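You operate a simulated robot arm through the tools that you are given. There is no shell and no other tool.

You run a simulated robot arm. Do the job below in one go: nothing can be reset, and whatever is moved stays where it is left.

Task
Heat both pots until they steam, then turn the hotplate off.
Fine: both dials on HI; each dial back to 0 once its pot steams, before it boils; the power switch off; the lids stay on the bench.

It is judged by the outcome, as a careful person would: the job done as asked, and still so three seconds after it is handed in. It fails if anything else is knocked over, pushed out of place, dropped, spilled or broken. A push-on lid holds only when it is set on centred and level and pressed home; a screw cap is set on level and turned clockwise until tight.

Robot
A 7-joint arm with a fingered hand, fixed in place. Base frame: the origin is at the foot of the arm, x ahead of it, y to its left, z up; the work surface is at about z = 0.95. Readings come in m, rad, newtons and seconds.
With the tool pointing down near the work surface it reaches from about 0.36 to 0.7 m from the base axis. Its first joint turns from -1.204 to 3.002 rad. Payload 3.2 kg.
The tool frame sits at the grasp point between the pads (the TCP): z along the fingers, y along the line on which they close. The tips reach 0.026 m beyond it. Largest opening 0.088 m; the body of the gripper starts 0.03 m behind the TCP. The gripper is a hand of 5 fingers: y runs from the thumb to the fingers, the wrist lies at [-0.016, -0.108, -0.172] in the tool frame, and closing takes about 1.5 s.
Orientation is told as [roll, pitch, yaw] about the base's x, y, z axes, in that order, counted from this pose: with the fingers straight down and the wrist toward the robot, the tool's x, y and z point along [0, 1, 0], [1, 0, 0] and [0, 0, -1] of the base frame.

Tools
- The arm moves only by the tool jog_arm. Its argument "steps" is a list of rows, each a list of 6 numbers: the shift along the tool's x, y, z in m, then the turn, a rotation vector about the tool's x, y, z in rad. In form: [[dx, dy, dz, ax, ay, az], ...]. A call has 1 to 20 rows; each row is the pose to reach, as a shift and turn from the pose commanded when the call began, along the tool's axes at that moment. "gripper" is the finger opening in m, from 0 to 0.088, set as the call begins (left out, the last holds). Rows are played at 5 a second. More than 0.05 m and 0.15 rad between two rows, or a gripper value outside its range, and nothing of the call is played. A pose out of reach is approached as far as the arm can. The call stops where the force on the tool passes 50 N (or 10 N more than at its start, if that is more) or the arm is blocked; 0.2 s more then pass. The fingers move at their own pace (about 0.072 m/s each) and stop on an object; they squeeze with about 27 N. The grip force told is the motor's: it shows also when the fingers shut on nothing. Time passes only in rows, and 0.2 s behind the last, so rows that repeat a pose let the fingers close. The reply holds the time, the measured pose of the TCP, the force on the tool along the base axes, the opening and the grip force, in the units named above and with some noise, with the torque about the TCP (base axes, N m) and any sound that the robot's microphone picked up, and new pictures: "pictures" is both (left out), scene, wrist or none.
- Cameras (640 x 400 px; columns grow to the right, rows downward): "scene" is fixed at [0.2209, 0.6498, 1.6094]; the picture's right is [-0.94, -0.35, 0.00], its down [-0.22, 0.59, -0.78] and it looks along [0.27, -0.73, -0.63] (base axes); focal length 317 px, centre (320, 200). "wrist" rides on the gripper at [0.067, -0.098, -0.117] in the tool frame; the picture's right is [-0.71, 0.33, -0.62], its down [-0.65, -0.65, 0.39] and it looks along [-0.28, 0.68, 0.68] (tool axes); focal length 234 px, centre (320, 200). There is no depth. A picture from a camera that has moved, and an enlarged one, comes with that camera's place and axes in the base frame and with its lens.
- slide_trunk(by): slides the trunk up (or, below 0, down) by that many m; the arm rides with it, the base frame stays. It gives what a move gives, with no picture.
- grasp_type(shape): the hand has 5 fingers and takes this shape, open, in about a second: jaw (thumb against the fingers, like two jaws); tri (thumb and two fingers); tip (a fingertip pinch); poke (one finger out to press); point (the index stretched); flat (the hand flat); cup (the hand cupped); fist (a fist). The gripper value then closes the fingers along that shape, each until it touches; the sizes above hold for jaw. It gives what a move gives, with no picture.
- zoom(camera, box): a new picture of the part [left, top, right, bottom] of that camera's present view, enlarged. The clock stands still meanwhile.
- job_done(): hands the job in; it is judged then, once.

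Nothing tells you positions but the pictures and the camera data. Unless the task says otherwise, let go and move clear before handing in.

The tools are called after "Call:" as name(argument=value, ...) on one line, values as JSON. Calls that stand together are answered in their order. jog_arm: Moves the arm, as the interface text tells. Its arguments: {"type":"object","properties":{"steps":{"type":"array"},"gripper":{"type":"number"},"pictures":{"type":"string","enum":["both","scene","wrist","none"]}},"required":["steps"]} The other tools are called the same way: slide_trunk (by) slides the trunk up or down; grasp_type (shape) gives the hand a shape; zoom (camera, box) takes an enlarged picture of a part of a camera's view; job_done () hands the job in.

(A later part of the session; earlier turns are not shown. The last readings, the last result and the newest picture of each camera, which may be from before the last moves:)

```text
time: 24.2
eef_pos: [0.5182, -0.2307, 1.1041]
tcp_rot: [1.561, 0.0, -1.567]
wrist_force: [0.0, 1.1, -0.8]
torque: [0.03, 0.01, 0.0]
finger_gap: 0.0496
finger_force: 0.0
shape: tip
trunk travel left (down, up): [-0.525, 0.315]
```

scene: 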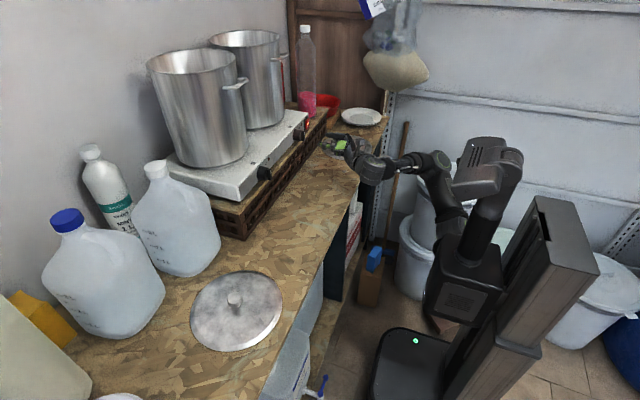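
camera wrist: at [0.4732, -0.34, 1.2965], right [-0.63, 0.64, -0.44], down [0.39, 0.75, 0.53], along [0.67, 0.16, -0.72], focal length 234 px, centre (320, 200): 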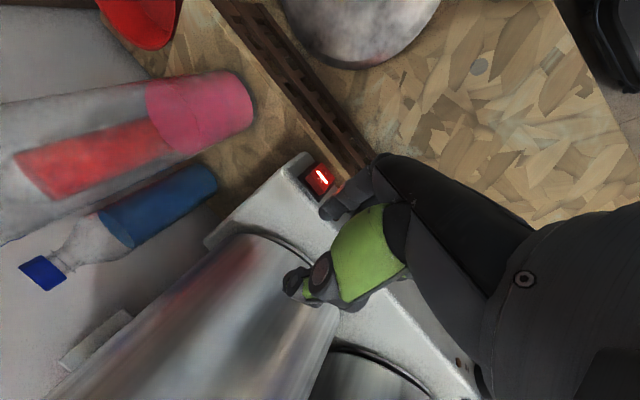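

Back at neutral. Gripping the round knob body lets me choose the start roll, so I'll check the range from about -45° to +45° at working depth, in the gap between the two dials where nothing is touched.

Call:
jog_arm(steps=[[0.004, -0.04, 0, 0, 0, 0], [0.004, -0.08, 0, 0, 0, 0], [0.004, -0.121, 0.02, 0, 0, 0], [0.004, -0.121, 0.045, 0, 0, 0], [0.004, -0.121, 0.07, 0, 0, 0], [0.004, -0.121, 0.07, 0, 0, -0.12], [0.004, -0.121, 0.07, 0, 0, -0.24], [0.004, -0.121, 0.07, 0, 0, -0.36], [0.004, -0.121, 0.07, 0, 0, -0.48], [0.004, -0.121, 0.07, 0, 0, -0.6], [0.004, -0.121, 0.07, 0, 0, -0.72], [0.004, -0.121, 0.07, 0, 0, -0.84], [0.004, -0.121, 0.07, 0, 0, -0.84]], pictures="both")

```text
time: 27.0
eef_pos: [0.587, -0.1087, 1.1084]
tcp_rot: [1.556, -0.84, -1.556]
wrist_force: [-0.4, 0.0, -0.9]
torque: [0.0, 0.0, 0.0]
finger_gap: 0.0495
finger_force: 0.1
shape: tip
trunk travel left (down, up): [-0.525, 0.315]
camera wrist: at [0.4693, 0.0035, 1.081], right [-0.62, -0.75, -0.22], down [0.38, -0.05, -0.92], along [0.68, -0.66, 0.31], focal length 234 px, centre (320, 200)
```

scene: 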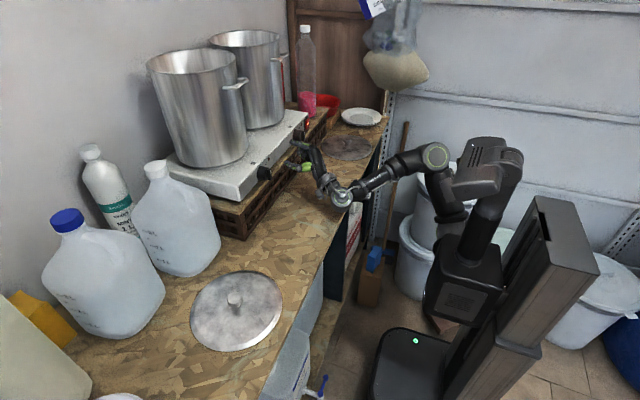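
wrist: 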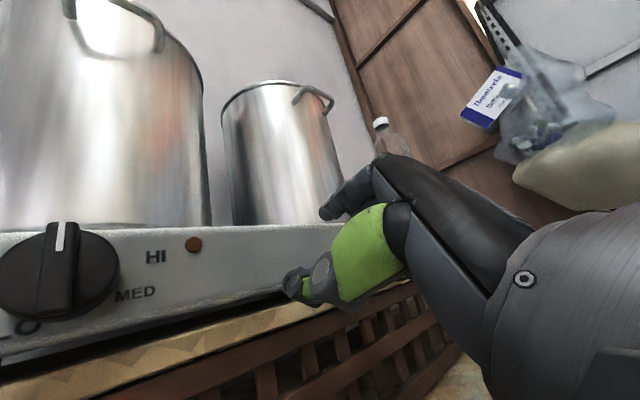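

Roll -48° is fine. Now I test the positive side at this depth.

Call:
jog_arm(steps=[[0, 0, 0, 0, 0, 0.14], [0, 0, 0, 0, 0, 0.28], [0, 0, 0, 0, 0, 0.42], [0, 0, 0, 0, 0, 0.56], [0, 0, 0, 0, 0, 0.7], [0, 0, 0, 0, 0, 0.84], [0, 0, 0, 0, 0, 0.98], [0, 0, 0, 0, 0, 1.12], [0, 0, 0, 0, 0, 1.26], [0, 0, 0, 0, 0, 1.4], [0, 0, 0, 0, 0, 1.54], [0, 0, 0, 0, 0, 1.68], [0, 0, 0, 0, 0, 1.68]], pictures="both")

```text
time: 29.8
eef_pos: [0.59, -0.1309, 1.1264]
tcp_rot: [1.54, 0.837, -1.576]
wrist_force: [-0.6, 0.1, -0.1]
torque: [-0.01, 0.03, -0.02]
finger_gap: 0.0497
finger_force: 0.2
shape: tip
out of reach, approached as far as the arm can: row 11, 12, 13
trunk travel left (down, up): [-0.525, 0.315]
camera wrist: at [0.475, -0.1187, 1.2463], right [-0.64, 0.29, -0.71], down [0.37, 0.93, 0.04], along [0.67, -0.24, -0.71], focal length 234 px, centre (320, 200)
```

scene: 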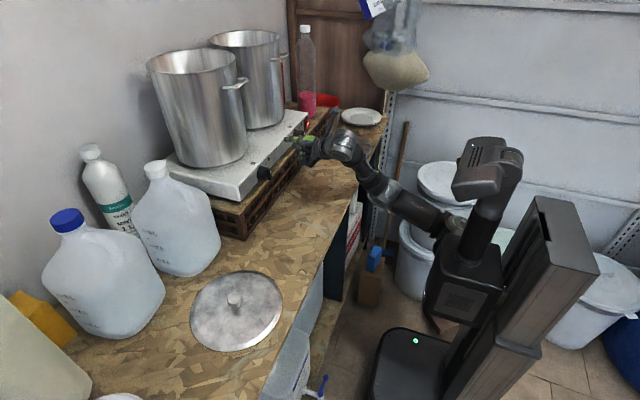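
wrist: 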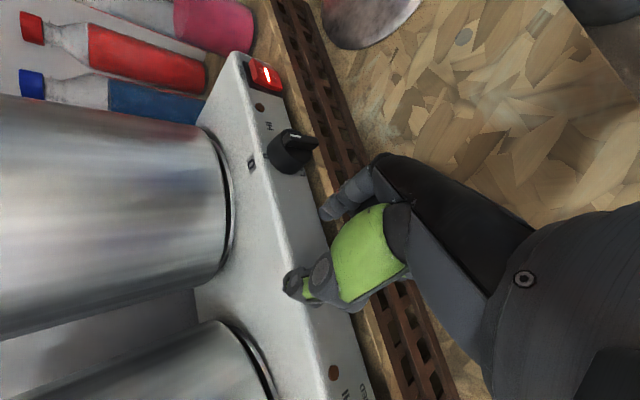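

The arm is comfortable from about -50° to +32° roll, just enough for the 80° turn if I grip the round knob body. I'll retreat and line up with dial 1 (left) at roll -50°, fingers open, short of contact.

Call:
jog_arm(steps=[[0, 0, -0.025, 0, 0, 0], [0, 0, -0.045, 0, 0, 0], [-0.0084, -0.0059, -0.045, 0, 0, -0.1226], [-0.0168, -0.0117, -0.045, 0, 0, -0.2453], [-0.0252, -0.0176, -0.045, 0, 0, -0.3679], [-0.0335, -0.0235, -0.045, 0, 0, -0.4906], [-0.0419, -0.0294, -0.045, 0, 0, -0.6132], [-0.0503, -0.0352, -0.045, 0, 0, -0.7359], [-0.0587, -0.0411, -0.045, 0, 0, -0.8585], [-0.0671, -0.047, -0.045, 0, 0, -0.9811], [-0.0755, -0.0528, -0.045, 0, 0, -1.1038], [-0.0839, -0.0587, -0.045, 0, 0, -1.2264], [-0.0922, -0.0646, -0.045, 0, 0, -1.3491], [-0.1006, -0.0705, -0.045, 0, 0, -1.4717], [-0.109, -0.0763, -0.045, 0, 0, -1.5944], [-0.1174, -0.0822, -0.045, 0, 0, -1.717], [-0.1174, -0.0822, -0.045, 0, 0, -1.717]], gripper=0.075)

Call:
zoom(camera="wrist", box=[160, 160, 380, 310])

Call:
zoom(camera="scene", box=[240, 130, 336, 190])

```text
time: 33.4
eef_pos: [0.5425, 0.0112, 1.1111]
tcp_rot: [1.558, -0.876, -1.556]
wrist_force: [-0.5, 0.4, 0.0]
torque: [0.02, 0.0, -0.03]
finger_gap: 0.0746
finger_force: 0.0
shape: tip
out of reach, approached as far as the arm can: row 1, 2, 3, 4, 5
trunk travel left (down, up): [-0.525, 0.315]
camera wrist: at [0.4255, 0.1234, 1.0798], right [-0.62, -0.76, -0.19], down [0.38, -0.08, -0.92], along [0.68, -0.65, 0.34], focal length 234 px, centre (320, 200)
```

scene: 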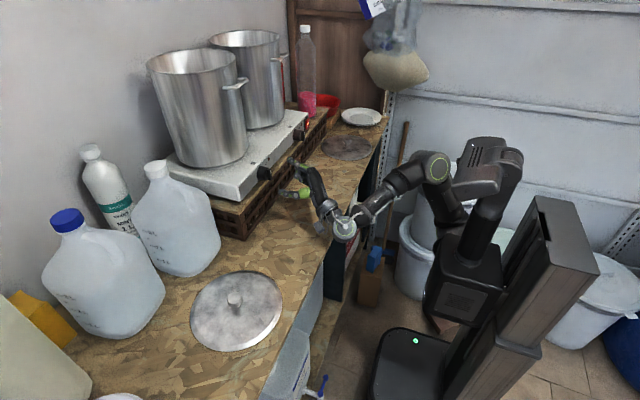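
wrist: 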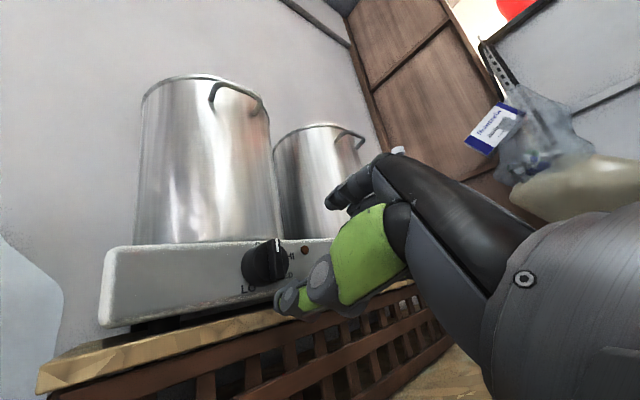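

```text
2.67 times, centred on (270, 235) of wrist
camera zoom: at [0.4255, 0.1234, 1.0798], right [-0.62, -0.76, -0.19], down [0.38, -0.08, -0.92], along [0.68, -0.65, 0.34], focal length 624 px, centre (453, 107)
```

zoom: 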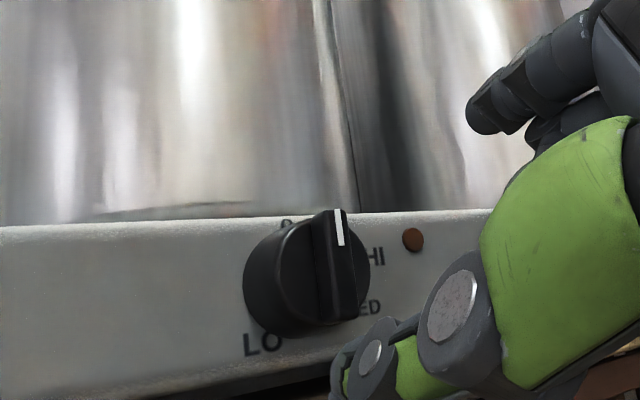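

```text
6.67 times, centred on (288, 160) of scene
camera zoom: at [0.2209, 0.6498, 1.6094], right [-0.94, -0.35, 0.0], down [-0.22, 0.59, -0.78], along [0.27, -0.73, -0.63], focal length 2111 px, centre (533, 467)
```

zoom: 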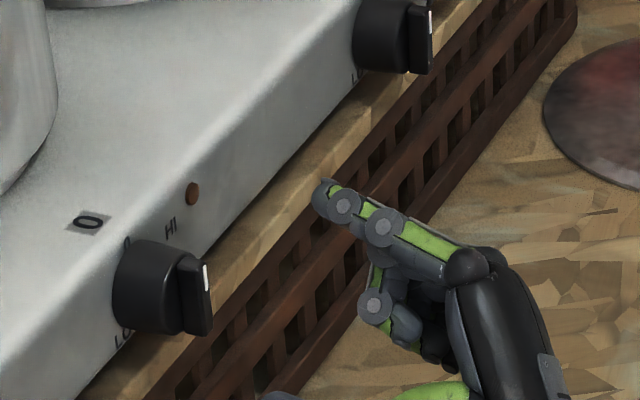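

Dial 1's axis reads (0.018, 1.108), and the hand is lined up on it. I'll move in so the fingertips straddle the knob body.

Call:
jog_arm(steps=[[-0.0018, -0.0022, 0.02, 0, 0, 0], [-0.0018, -0.0022, 0.035, 0, 0, 0], [-0.0018, -0.0022, 0.047, 0, 0, 0], [-0.0018, -0.0022, 0.0565, 0, 0, 0], [-0.0018, -0.0022, 0.0565, 0, 0, 0]])

Call:
zoom(camera="wrist", box=[220, 160, 380, 310])

Call:
zoom(camera="scene", box=[240, 140, 304, 190])

```text
time: 34.6
eef_pos: [0.5997, 0.0112, 1.1068]
tcp_rot: [1.555, -0.876, -1.557]
wrist_force: [-0.5, -0.5, -0.4]
torque: [0.0, -0.02, 0.02]
finger_gap: 0.0747
finger_force: 0.1
shape: tip
trunk travel left (down, up): [-0.525, 0.315]
camera wrist: at [0.4819, 0.1232, 1.0765], right [-0.62, -0.76, -0.19], down [0.38, -0.08, -0.92], along [0.68, -0.65, 0.34], focal length 234 px, centre (320, 200)
```

scene: 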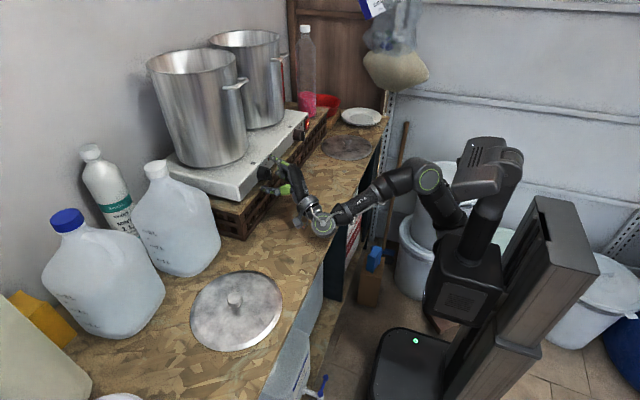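
wrist: 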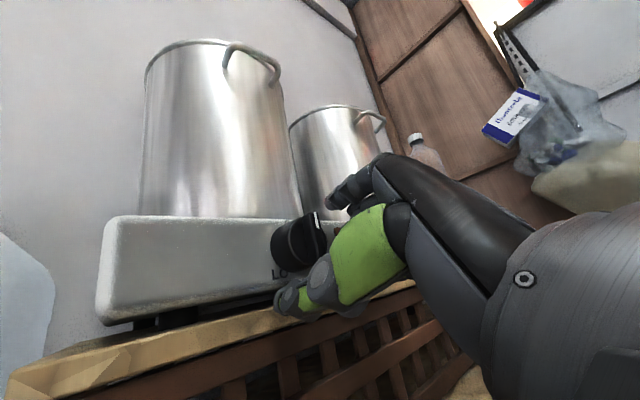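

```text
2.67 times, centred on (300, 235) of wrist
camera zoom: at [0.4819, 0.1232, 1.0765], right [-0.62, -0.76, -0.19], down [0.38, -0.08, -0.92], along [0.68, -0.65, 0.34], focal length 624 px, centre (373, 107)
```

zoom: 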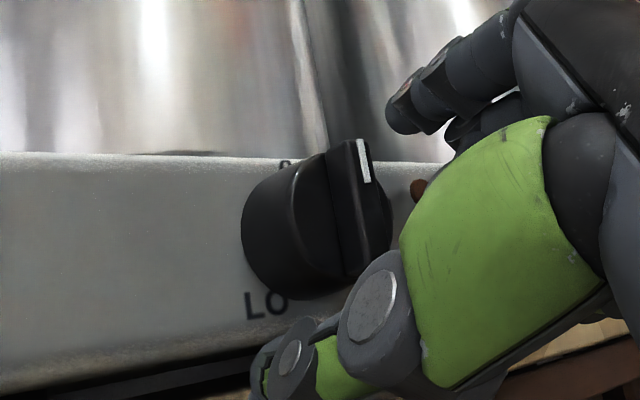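

```text
8.00 times, centred on (272, 165) of scene
camera zoom: at [0.2209, 0.6498, 1.6094], right [-0.94, -0.35, 0.0], down [-0.22, 0.59, -0.78], along [0.27, -0.73, -0.63], focal length 2534 px, centre (704, 480)
```

zoom: 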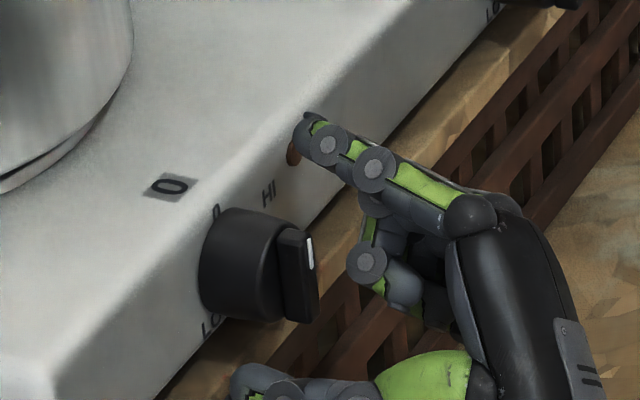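

The fingertips straddle the knob with index upper right and thumb lower left. Closing on it now.

Call:
jog_arm(steps=[[0, 0, 0, 0, 0, 0], [0, 0, 0, 0, 0, 0], [0, 0, 0, 0, 0, 0], [0, 0, 0, 0, 0, 0], [0, 0, 0, 0, 0, 0]], gripper=0.02)

Call:
zoom(camera="wrist", box=[220, 160, 380, 310])

Call:
zoom(camera="scene", box=[240, 140, 304, 190])

```text
time: 35.8
eef_pos: [0.598, 0.0119, 1.106]
tcp_rot: [1.554, -0.876, -1.553]
wrist_force: [-3.5, 0.8, -7.5]
torque: [0.05, 0.18, 0.07]
finger_gap: 0.0237
finger_force: 26.7
shape: tip
trunk travel left (down, up): [-0.525, 0.315]
camera wrist: at [0.482, 0.1237, 1.0756], right [-0.62, -0.76, -0.19], down [0.38, -0.08, -0.92], along [0.68, -0.65, 0.34], focal length 234 px, centre (320, 200)
```

scene: 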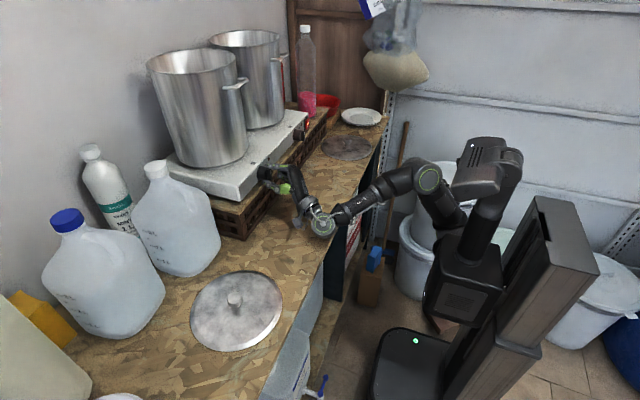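
wrist: 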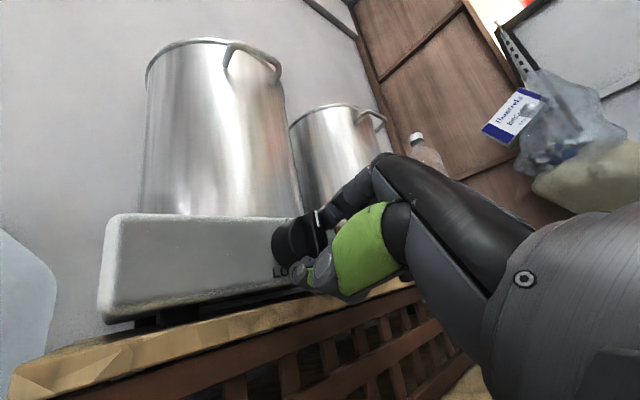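

```text
2.67 times, centred on (300, 235) of wrist
camera zoom: at [0.482, 0.1237, 1.0756], right [-0.62, -0.76, -0.19], down [0.38, -0.08, -0.92], along [0.68, -0.65, 0.34], focal length 624 px, centre (373, 107)
```

zoom: 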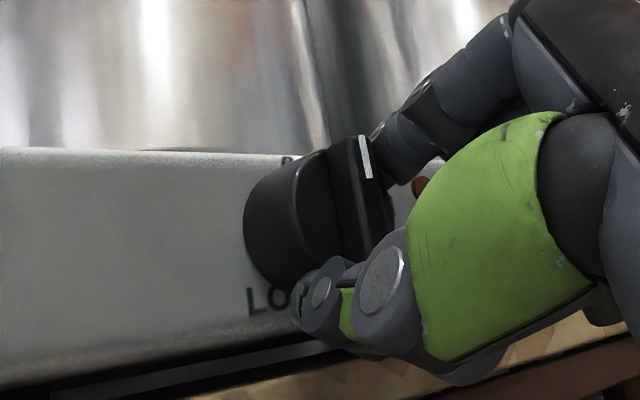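

```text
8.00 times, centred on (272, 165) of scene
camera zoom: at [0.2209, 0.6498, 1.6094], right [-0.94, -0.35, 0.0], down [-0.22, 0.59, -0.78], along [0.27, -0.73, -0.63], focal length 2534 px, centre (704, 480)
```

zoom: 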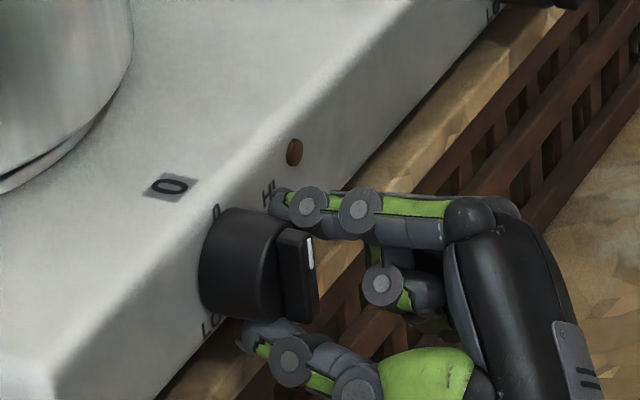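

The knob is gripped (force 27 N, gap held). I'll turn the first third clockwise and check the dial follows.

Call:
jog_arm(steps=[[-0.0002, -0.0007, 0, 0, 0, 0.1164], [-0.0004, -0.0015, 0, 0, 0, 0.2328], [-0.0005, -0.0022, 0, 0, 0, 0.3492], [-0.0004, -0.003, 0, 0, 0, 0.4656]])

Call:
zoom(camera="wrist", box=[220, 160, 380, 310])

Call:
zoom(camera="scene", box=[240, 140, 304, 190])

```text
time: 36.8
eef_pos: [0.5993, 0.014, 1.1034]
tcp_rot: [1.561, -0.408, -1.564]
wrist_force: [-1.6, 0.7, -5.1]
torque: [-0.02, 0.11, 0.03]
finger_gap: 0.0236
finger_force: 26.8
shape: tip
trunk travel left (down, up): [-0.525, 0.315]
camera wrist: at [0.4829, 0.1281, 1.1285], right [-0.63, -0.59, -0.51], down [0.38, 0.34, -0.86], along [0.68, -0.73, 0.01], focal length 234 px, centre (320, 200)
```

scene: 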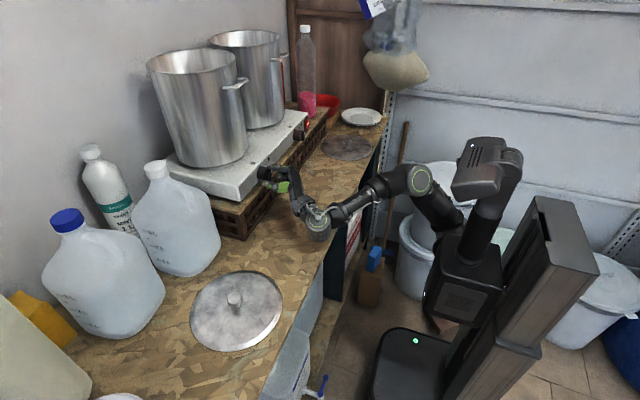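
wrist: 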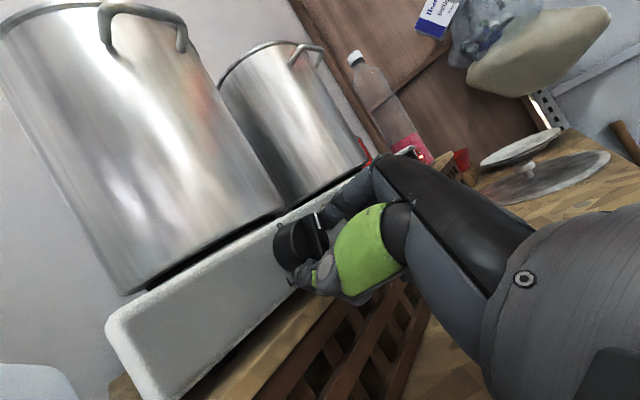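

```text
2.67 times, centred on (300, 235) of wrist
camera zoom: at [0.4829, 0.1281, 1.1285], right [-0.63, -0.59, -0.51], down [0.38, 0.34, -0.86], along [0.68, -0.73, 0.01], focal length 624 px, centre (373, 107)
```

zoom: 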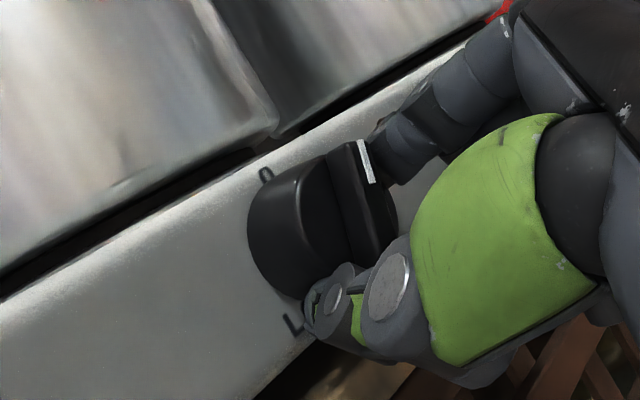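

```text
8.00 times, centred on (272, 165) of scene
camera zoom: at [0.2209, 0.6498, 1.6094], right [-0.94, -0.35, 0.0], down [-0.22, 0.59, -0.78], along [0.27, -0.73, -0.63], focal length 2534 px, centre (704, 480)
```

zoom: 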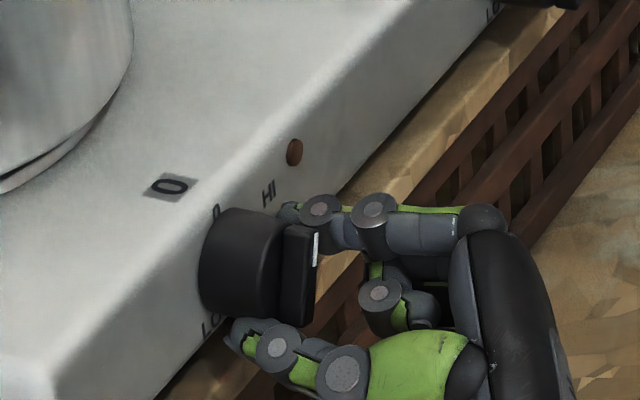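

The dial turns with the hand. Continuing the rest of the way to 80°.

Call:
jog_arm(steps=[[-0.0002, -0.0007, 0, 0, 0, 0.1164], [-0.0004, -0.0015, 0, 0, 0, 0.2328], [-0.0005, -0.0022, 0, 0, 0, 0.3492], [-0.0004, -0.003, 0, 0, 0, 0.4656], [-0.0003, -0.0037, 0, 0, 0, 0.582], [-0.0001, -0.0044, 0, 0, 0, 0.6984], [0.0001, -0.0051, 0, 0, 0, 0.8148], [0.0005, -0.0058, 0, 0, 0, 0.9312]])

Call:
zoom(camera="wrist", box=[220, 160, 380, 310])

Call:
zoom(camera="scene", box=[240, 140, 304, 190])

```text
time: 38.6
eef_pos: [0.6078, 0.0087, 1.1369]
tcp_rot: [1.553, 0.518, -1.574]
wrist_force: [-0.5, 0.3, -0.4]
torque: [0.02, 0.02, 0.01]
finger_gap: 0.004
finger_force: 26.7
shape: tip
out of reach, approached as far as the arm can: row 7, 8
trunk travel left (down, up): [-0.525, 0.315]
camera wrist: at [0.4923, 0.059, 1.2454], right [-0.64, 0.06, -0.77], down [0.38, 0.89, -0.25], along [0.67, -0.45, -0.59], focal length 234 px, centre (320, 200)
```

scene: 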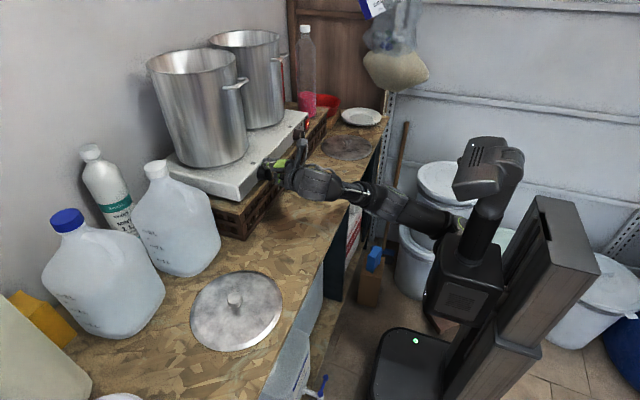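
wrist: 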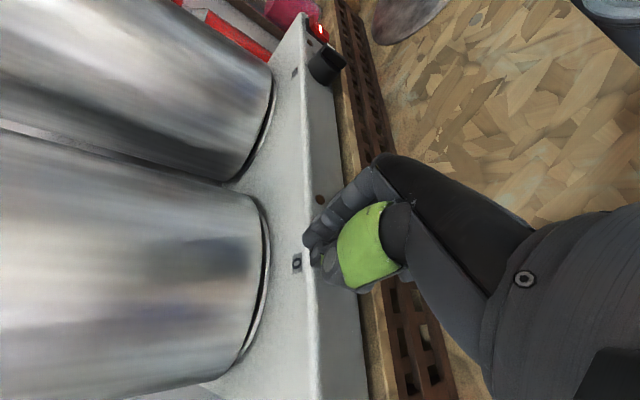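

```text
2.67 times, centred on (300, 235) of wrist
camera zoom: at [0.4923, 0.059, 1.2454], right [-0.64, 0.06, -0.77], down [0.38, 0.89, -0.25], along [0.67, -0.45, -0.59], focal length 624 px, centre (373, 107)
```

zoom: 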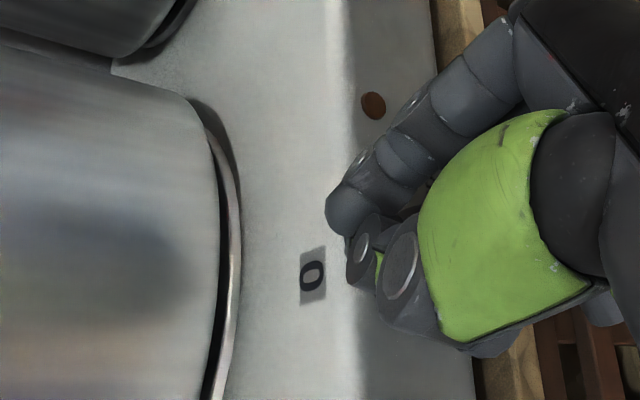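

```text
8.00 times, centred on (272, 165) of scene
camera zoom: at [0.2209, 0.6498, 1.6094], right [-0.94, -0.35, 0.0], down [-0.22, 0.59, -0.78], along [0.27, -0.73, -0.63], focal length 2534 px, centre (704, 480)
```

zoom: 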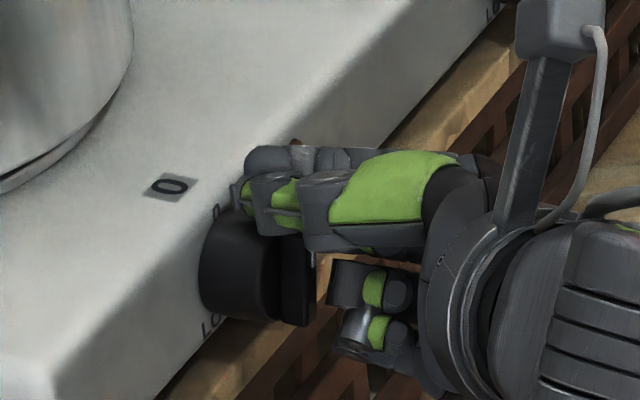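

The arm ran out of roll near +25° at this dial and slipped off the knob upward. I'll back straight off and see where the dial ended up.

Call:
jog_arm(steps=[[0, 0, -0.02, 0, 0, 0], [0, 0, -0.04, 0, 0, 0], [0, 0, -0.06, 0, 0, 0]])

Call:
zoom(camera="scene", box=[240, 140, 304, 190])

Call:
zoom(camera="wrist", box=[200, 140, 400, 300])

```text
time: 39.4
eef_pos: [0.5539, 0.0062, 1.1501]
tcp_rot: [1.553, 0.518, -1.571]
wrist_force: [0.7, -0.4, 0.4]
torque: [-0.03, -0.03, -0.01]
finger_gap: 0.0038
finger_force: 27.2
shape: tip
out of reach, approached as far as the arm can: row 1, 2, 3
trunk travel left (down, up): [-0.525, 0.315]
camera wrist: at [0.4384, 0.0559, 1.2583], right [-0.64, 0.06, -0.77], down [0.38, 0.89, -0.25], along [0.67, -0.45, -0.59], focal length 234 px, centre (320, 200)
```

scene: 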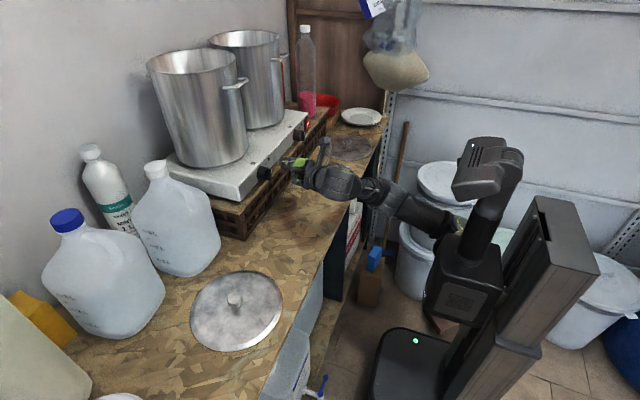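
wrist: 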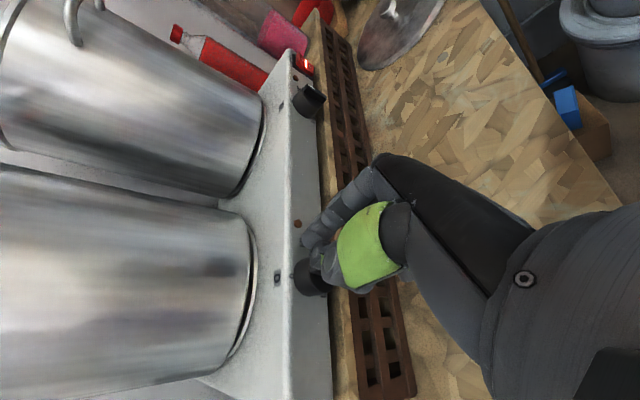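

```text
8.00 times, centred on (272, 165) of scene
camera zoom: at [0.2209, 0.6498, 1.6094], right [-0.94, -0.35, 0.0], down [-0.22, 0.59, -0.78], along [0.27, -0.73, -0.63], focal length 2534 px, centre (704, 480)
```

zoom: 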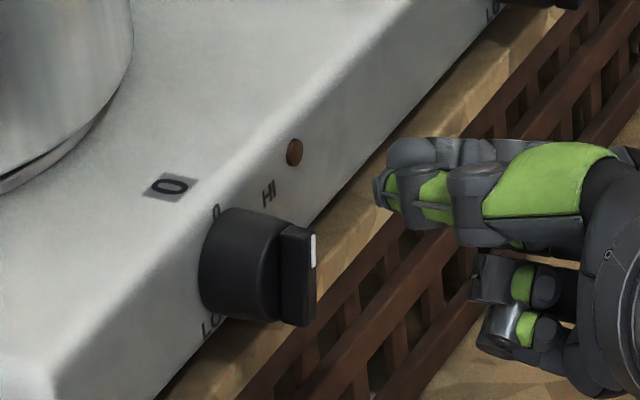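

```text
2.50 times, centred on (300, 220) of wrist
camera zoom: at [0.4384, 0.0559, 1.2583], right [-0.64, 0.06, -0.77], down [0.38, 0.89, -0.25], along [0.67, -0.45, -0.59], focal length 585 px, centre (370, 150)
```

zoom: 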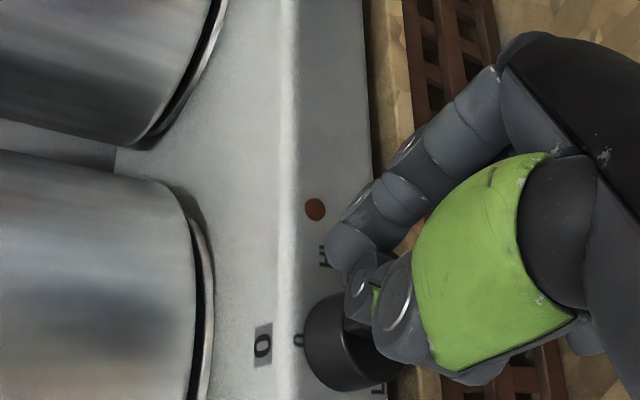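

The dial moved to roughly 25° and stayed there, and its lamp is off. Pushing the bar with the closed pinch tip needs no wrist roll, so I'll switch to that: return to neutral roll and set the tip just upper-left of dial 1's bar, short of contact.

Call:
jog_arm(steps=[[-0.0086, -0.0008, -0.001, 0, 0, -0.1036], [-0.0173, -0.0016, -0.002, 0, 0, -0.2072], [-0.0259, -0.0024, -0.003, 0, 0, -0.3108], [-0.0346, -0.0032, -0.004, 0, 0, -0.4144], [-0.0432, -0.004, -0.004, 0, 0, -0.518], [-0.0432, -0.004, -0.004, 0, 0, -0.518]], gripper=0)

Call:
zoom(camera="wrist", box=[200, 160, 380, 300])

Call:
zoom(camera="scene", box=[240, 140, 304, 190])

```text
time: 40.8
eef_pos: [0.5497, 0.0303, 1.1149]
tcp_rot: [1.561, 0.004, -1.567]
wrist_force: [0.7, 0.7, 0.3]
torque: [0.03, 0.0, -0.02]
finger_gap: 0.004
finger_force: 27.1
shape: tip
trunk travel left (down, up): [-0.525, 0.315]
camera wrist: at [0.4338, 0.1269, 1.1818], right [-0.63, -0.33, -0.7], down [0.38, 0.66, -0.65], along [0.68, -0.68, -0.29], focal length 234 px, centre (320, 200)
```

scene: 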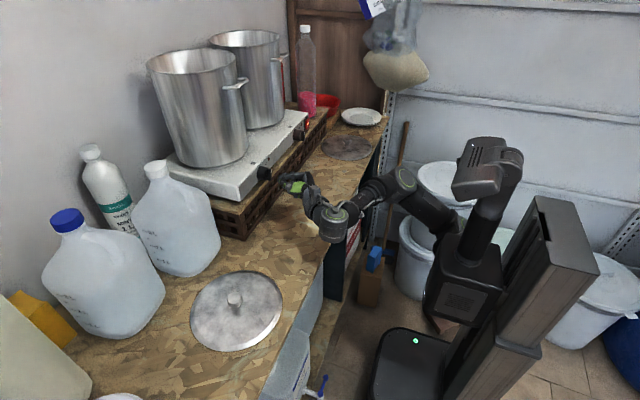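
wrist: 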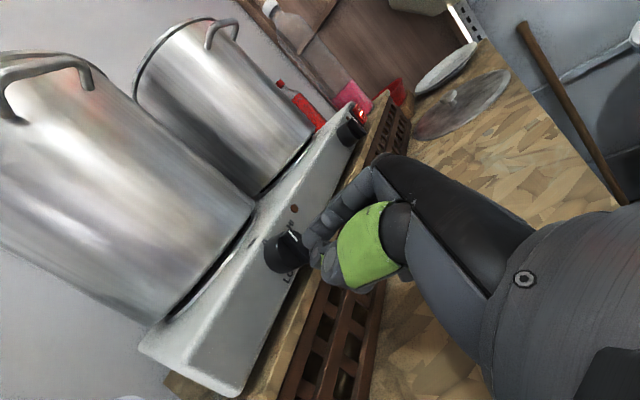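

```text
2.86 times, centred on (290, 230) of wrist
camera zoom: at [0.4338, 0.1269, 1.1818], right [-0.63, -0.33, -0.7], down [0.38, 0.66, -0.65], along [0.68, -0.68, -0.29], focal length 669 px, centre (406, 114)
```

zoom: 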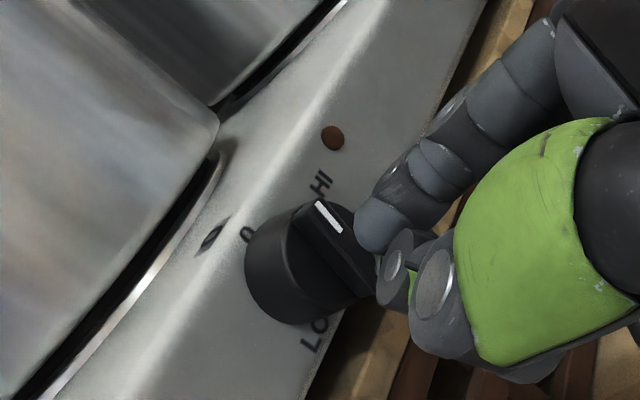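

```text
8.00 times, centred on (272, 165) of scene
camera zoom: at [0.2209, 0.6498, 1.6094], right [-0.94, -0.35, 0.0], down [-0.22, 0.59, -0.78], along [0.27, -0.73, -0.63], focal length 2534 px, centre (704, 480)
```

zoom: 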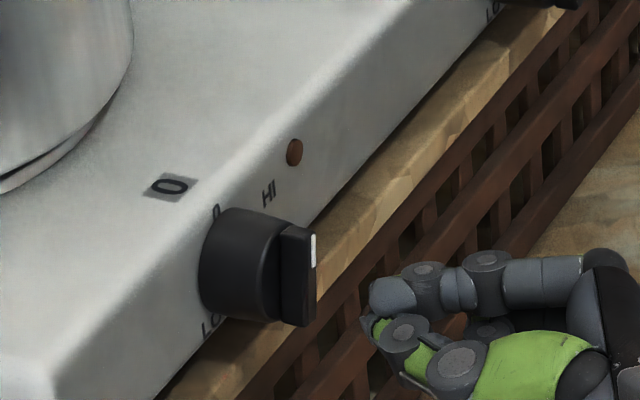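

The dial reads about 12° now; its axis is at (0.0195, 1.110). I'll bring the closed tip in just left of the bar's upper end.

Call:
jog_arm(steps=[[0.003, -0.0037, 0.015, 0, 0, 0], [0.003, -0.0037, 0.028, 0, 0, 0], [0.003, -0.0037, 0.0363, 0, 0, 0], [0.003, -0.0037, 0.0363, 0, 0, 0]])

Call:
zoom(camera="wrist", box=[250, 170, 380, 290])

Call:
zoom(camera="scene", box=[240, 140, 304, 190])

```text
time: 41.8
eef_pos: [0.5867, 0.0346, 1.1171]
tcp_rot: [1.56, 0.003, -1.568]
wrist_force: [0.1, -0.2, 0.5]
torque: [0.0, -0.02, 0.01]
finger_gap: 0.0041
finger_force: 27.4
shape: tip
trunk travel left (down, up): [-0.525, 0.315]
camera wrist: at [0.4701, 0.1306, 1.1848], right [-0.63, -0.33, -0.7], down [0.38, 0.66, -0.65], along [0.68, -0.68, -0.29], focal length 234 px, centre (320, 200)
```

scene: 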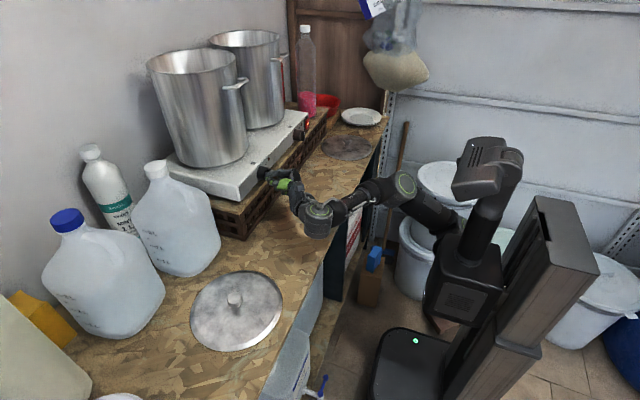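
wrist: 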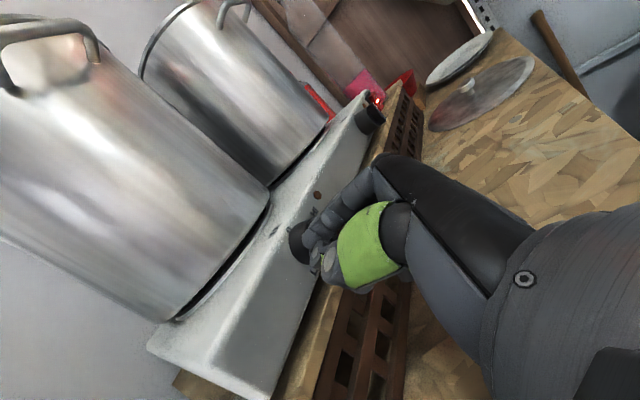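

```text
3.33 times, centred on (315, 230) of wrist
camera zoom: at [0.4701, 0.1306, 1.1848], right [-0.63, -0.33, -0.7], down [0.38, 0.66, -0.65], along [0.68, -0.68, -0.29], focal length 781 px, centre (337, 100)
```

zoom: 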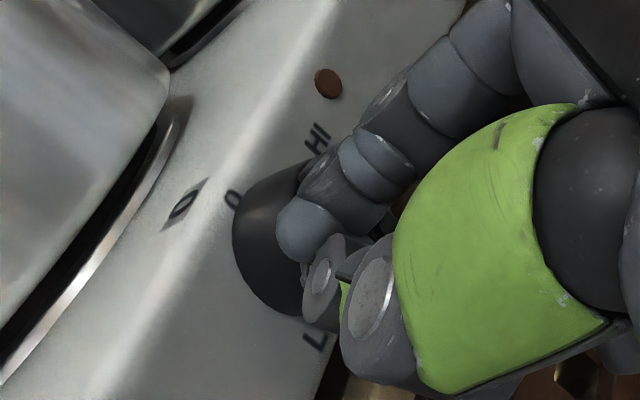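

```text
8.00 times, centred on (272, 165) of scene
camera zoom: at [0.2209, 0.6498, 1.6094], right [-0.94, -0.35, 0.0], down [-0.22, 0.59, -0.78], along [0.27, -0.73, -0.63], focal length 2534 px, centre (704, 480)
```

zoom: 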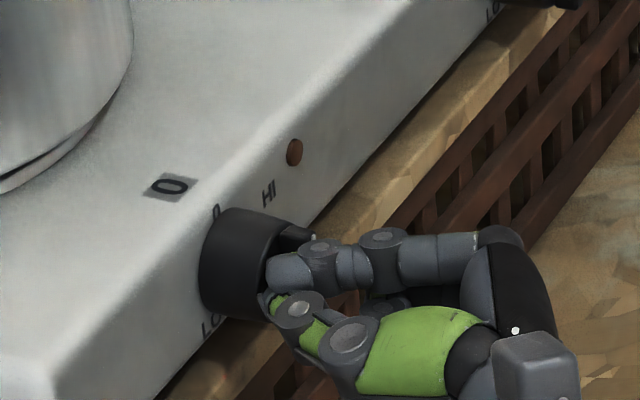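

The index tip sits just left of the bar's upper half. Pushing it to the right now.

Call:
jog_arm(steps=[[0.0005, 0.006, 0, 0, 0, 0], [0.001, 0.011, 0, 0, 0, 0], [0.001, 0.016, 0, 0, 0, 0], [0.001, 0.02, 0, 0, 0, 0], [0.0005, 0.024, 0, 0, 0, 0], [0, 0.027, 0, 0, 0, 0]])

Call:
zoom(camera="wrist", box=[250, 170, 380, 290])

Call:
zoom(camera="scene", box=[240, 140, 304, 190])

```text
time: 43.2
eef_pos: [0.5833, 0.015, 1.1187]
tcp_rot: [1.567, -0.003, -1.562]
wrist_force: [-3.9, 16.8, 7.9]
torque: [0.18, -0.11, 0.33]
finger_gap: 0.004
finger_force: 27.2
shape: tip
trunk travel left (down, up): [-0.525, 0.315]
camera wrist: at [0.4662, 0.1104, 1.1853], right [-0.62, -0.34, -0.7], down [0.38, 0.66, -0.65], along [0.68, -0.67, -0.28], focal length 234 px, centre (320, 200)
```

scene: 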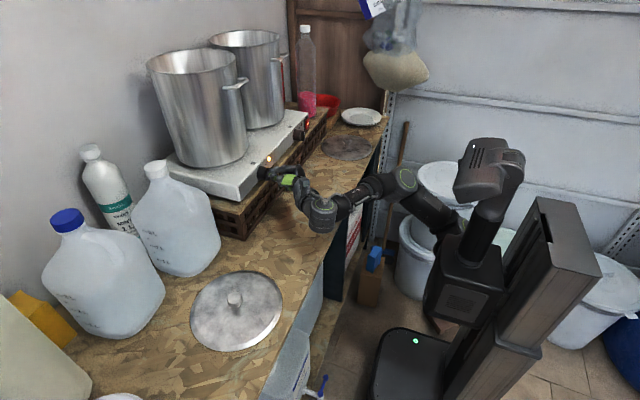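
wrist: 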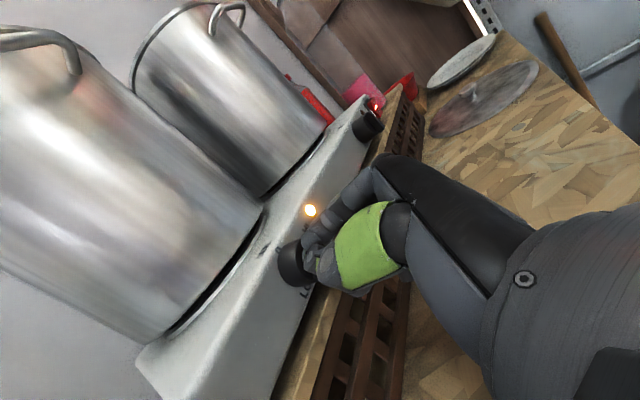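

```text
3.33 times, centred on (315, 230) of wrist
camera zoom: at [0.4662, 0.1104, 1.1853], right [-0.62, -0.34, -0.7], down [0.38, 0.66, -0.65], along [0.68, -0.67, -0.28], focal length 781 px, centre (337, 100)
```

zoom: 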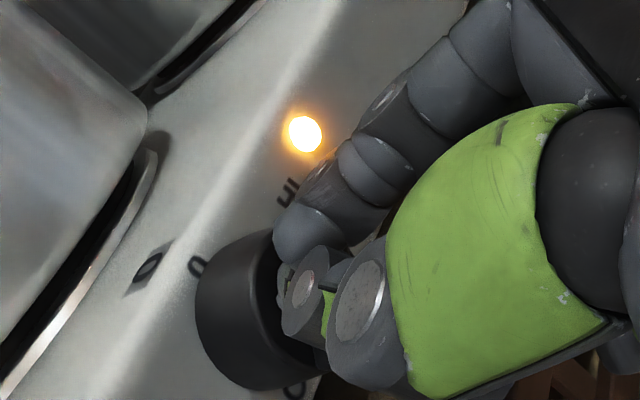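

```text
8.00 times, centred on (272, 165) of scene
camera zoom: at [0.2209, 0.6498, 1.6094], right [-0.94, -0.35, 0.0], down [-0.22, 0.59, -0.78], along [0.27, -0.73, -0.63], focal length 2534 px, centre (704, 480)
```

zoom: 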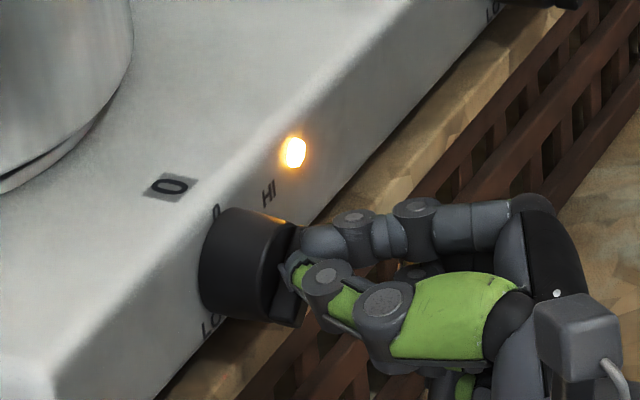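

Lamp 1 lit: the dial is on, at roughly 50° and resisting with ~17 N. Pushing on to HI.

Call:
jog_arm(steps=[[-0.001, 0.004, 0, 0, 0, 0], [-0.002, 0.008, 0, 0, 0, 0], [-0.003, 0.011, 0, 0, 0, 0]])

Call:
zoom(camera="wrist", box=[250, 170, 380, 290])

Call:
zoom(camera="scene", box=[240, 140, 304, 190])

```text
time: 44.0
eef_pos: [0.586, -0.0025, 1.1137]
tcp_rot: [1.561, 0.004, -1.569]
wrist_force: [-0.8, -0.9, 1.3]
torque: [0.0, -0.01, -0.04]
finger_gap: 0.0018
finger_force: 27.1
shape: tip
trunk travel left (down, up): [-0.525, 0.315]
camera wrist: at [0.4694, 0.0932, 1.181], right [-0.63, -0.33, -0.7], down [0.38, 0.66, -0.65], along [0.68, -0.68, -0.29], focal length 234 px, centre (320, 200)
```

scene: 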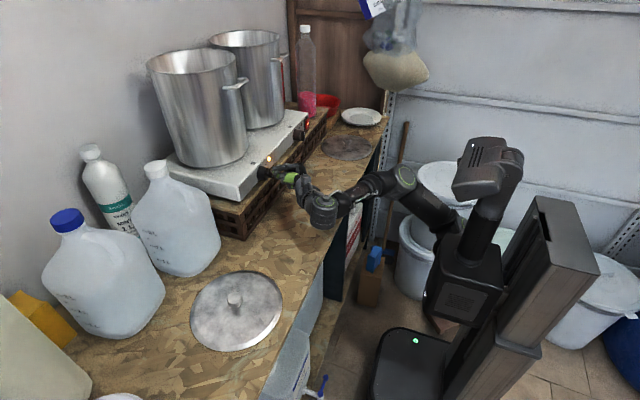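
wrist: 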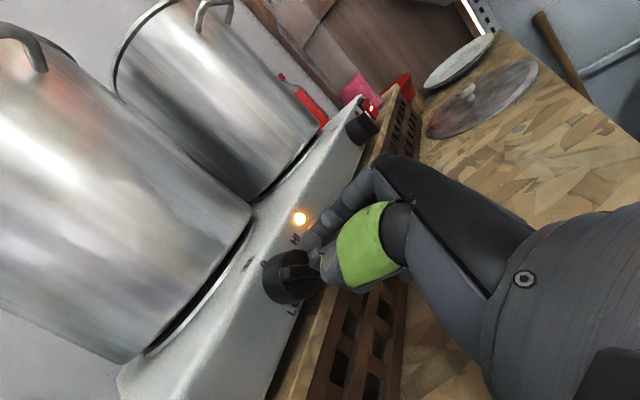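

```text
3.33 times, centred on (315, 230) of wrist
camera zoom: at [0.4694, 0.0932, 1.181], right [-0.63, -0.33, -0.7], down [0.38, 0.66, -0.65], along [0.68, -0.68, -0.29], focal length 781 px, centre (337, 100)
```

zoom: 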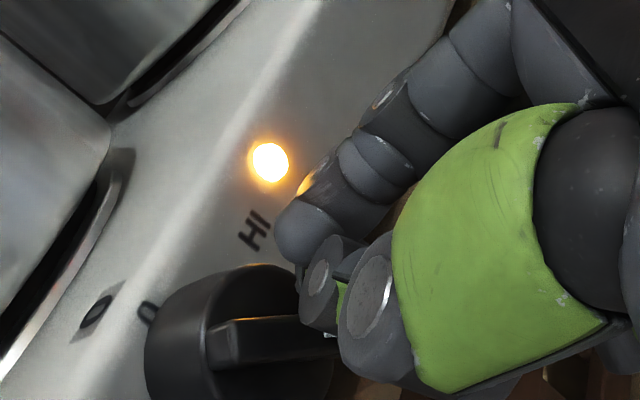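

```text
8.00 times, centred on (272, 165) of scene
camera zoom: at [0.2209, 0.6498, 1.6094], right [-0.94, -0.35, 0.0], down [-0.22, 0.59, -0.78], along [0.27, -0.73, -0.63], focal length 2534 px, centre (704, 480)
```

zoom: 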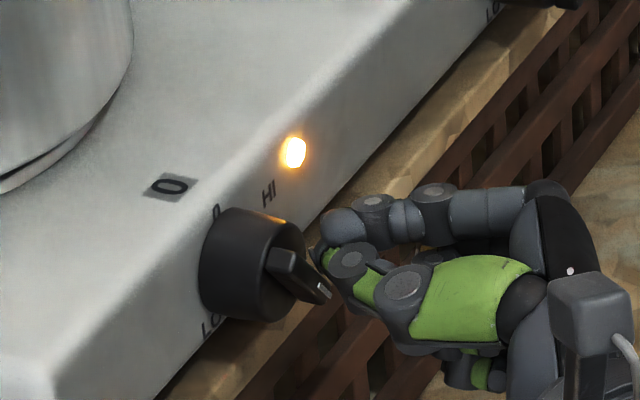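

The lamp is on and the force has gone, but the bar looks past horizontal. I'll zoom in to read the angle before correcting.

Call:
zoom(camera="wrist", box=[255, 225, 335, 310])

Call:
zoom(camera="scene", box=[256, 156, 288, 182])

```text
4.71 times, centred on (295, 268) of wrist
camera zoom: at [0.4694, 0.0932, 1.181], right [-0.63, -0.33, -0.7], down [0.38, 0.66, -0.65], along [0.68, -0.68, -0.29], focal length 1102 px, centre (438, -118)
```

zoom: 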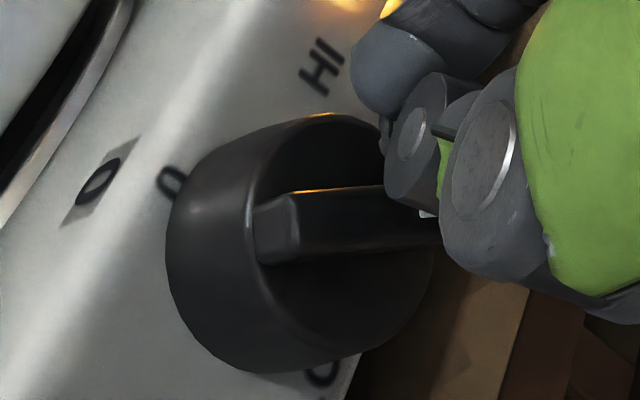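

```text
15.38 times, centred on (272, 169) of scene
camera zoom: at [0.2209, 0.6498, 1.6094], right [-0.94, -0.35, 0.0], down [-0.22, 0.59, -0.78], along [0.27, -0.73, -0.63], focal length 4872 px, centre (1058, 677)
```

zoom: 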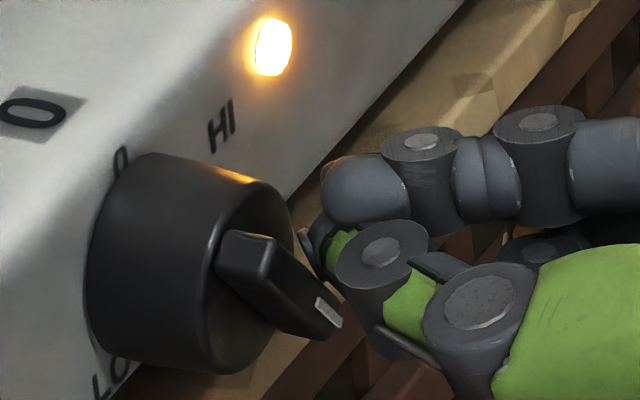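

The dial jumped past HI to MED (about 140°), so it has detents. I'll bring the tip over the bar and nudge its tail end to the left and down, back toward HI, with the travel kept short so it can't overshoot again.

Call:
jog_arm(steps=[[0.0065, 0, 0, 0, 0, 0], [0.0127, -0.002, 0, 0, 0, 0], [0.0127, -0.004, 0.004, 0, 0, 0], [0.012, -0.008, 0.004, 0, 0, 0], [0.0102, -0.0125, 0.004, 0, 0, 0]])

Call:
zoom(camera="wrist", box=[255, 205, 355, 305])

Call:
zoom(camera="scene", box=[256, 150, 296, 182])

```text
time: 45.2
eef_pos: [0.5895, 0.0088, 1.1243]
tcp_rot: [1.565, 0.004, -1.567]
wrist_force: [-4.0, -2.2, 2.2]
torque: [0.0, -0.04, 0.02]
finger_gap: 0.0024
finger_force: 26.8
shape: tip
trunk travel left (down, up): [-0.525, 0.315]
camera wrist: at [0.4718, 0.1044, 1.1925], right [-0.63, -0.33, -0.71], down [0.38, 0.66, -0.65], along [0.68, -0.68, -0.29], focal length 234 px, centre (320, 200)
```

scene: 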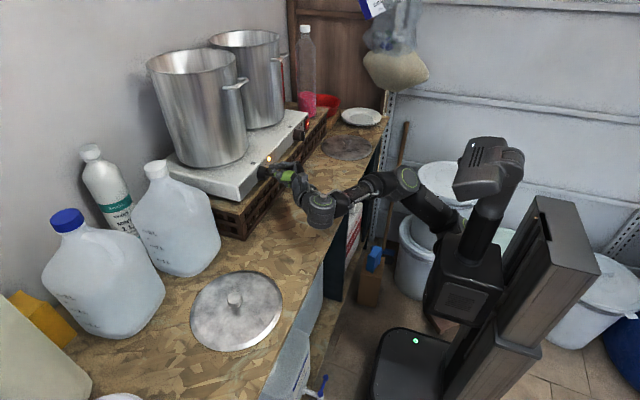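
wrist: 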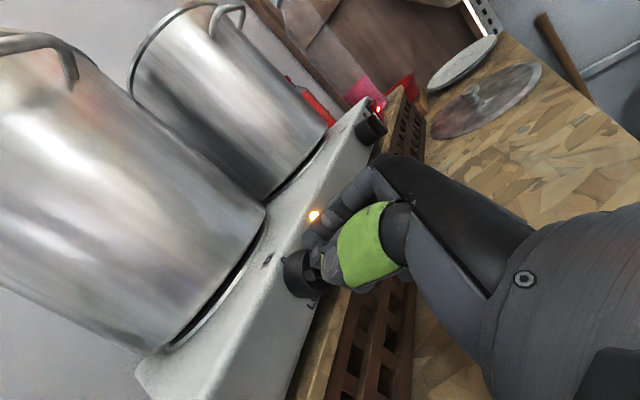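

```text
4.00 times, centred on (305, 255) of wrist
camera zoom: at [0.4718, 0.1044, 1.1925], right [-0.63, -0.33, -0.71], down [0.38, 0.66, -0.65], along [0.68, -0.68, -0.29], focal length 937 px, centre (380, -20)
```

zoom: 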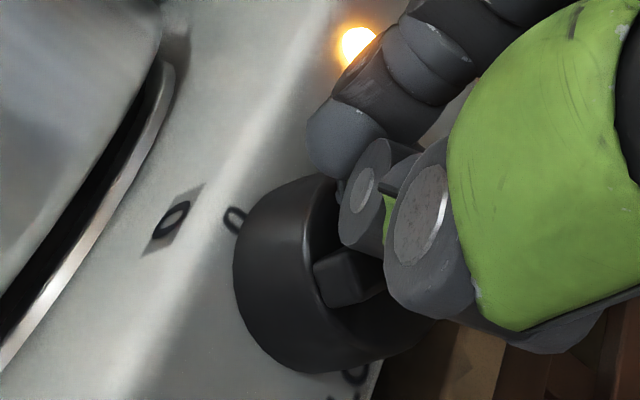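

```text
12.50 times, centred on (276, 166) of scene
camera zoom: at [0.2209, 0.6498, 1.6094], right [-0.94, -0.35, 0.0], down [-0.22, 0.59, -0.78], along [0.27, -0.73, -0.63], focal length 3959 px, centre (870, 625)
```

zoom: 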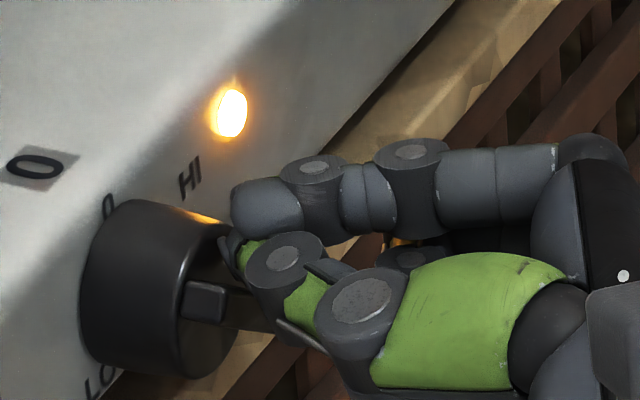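

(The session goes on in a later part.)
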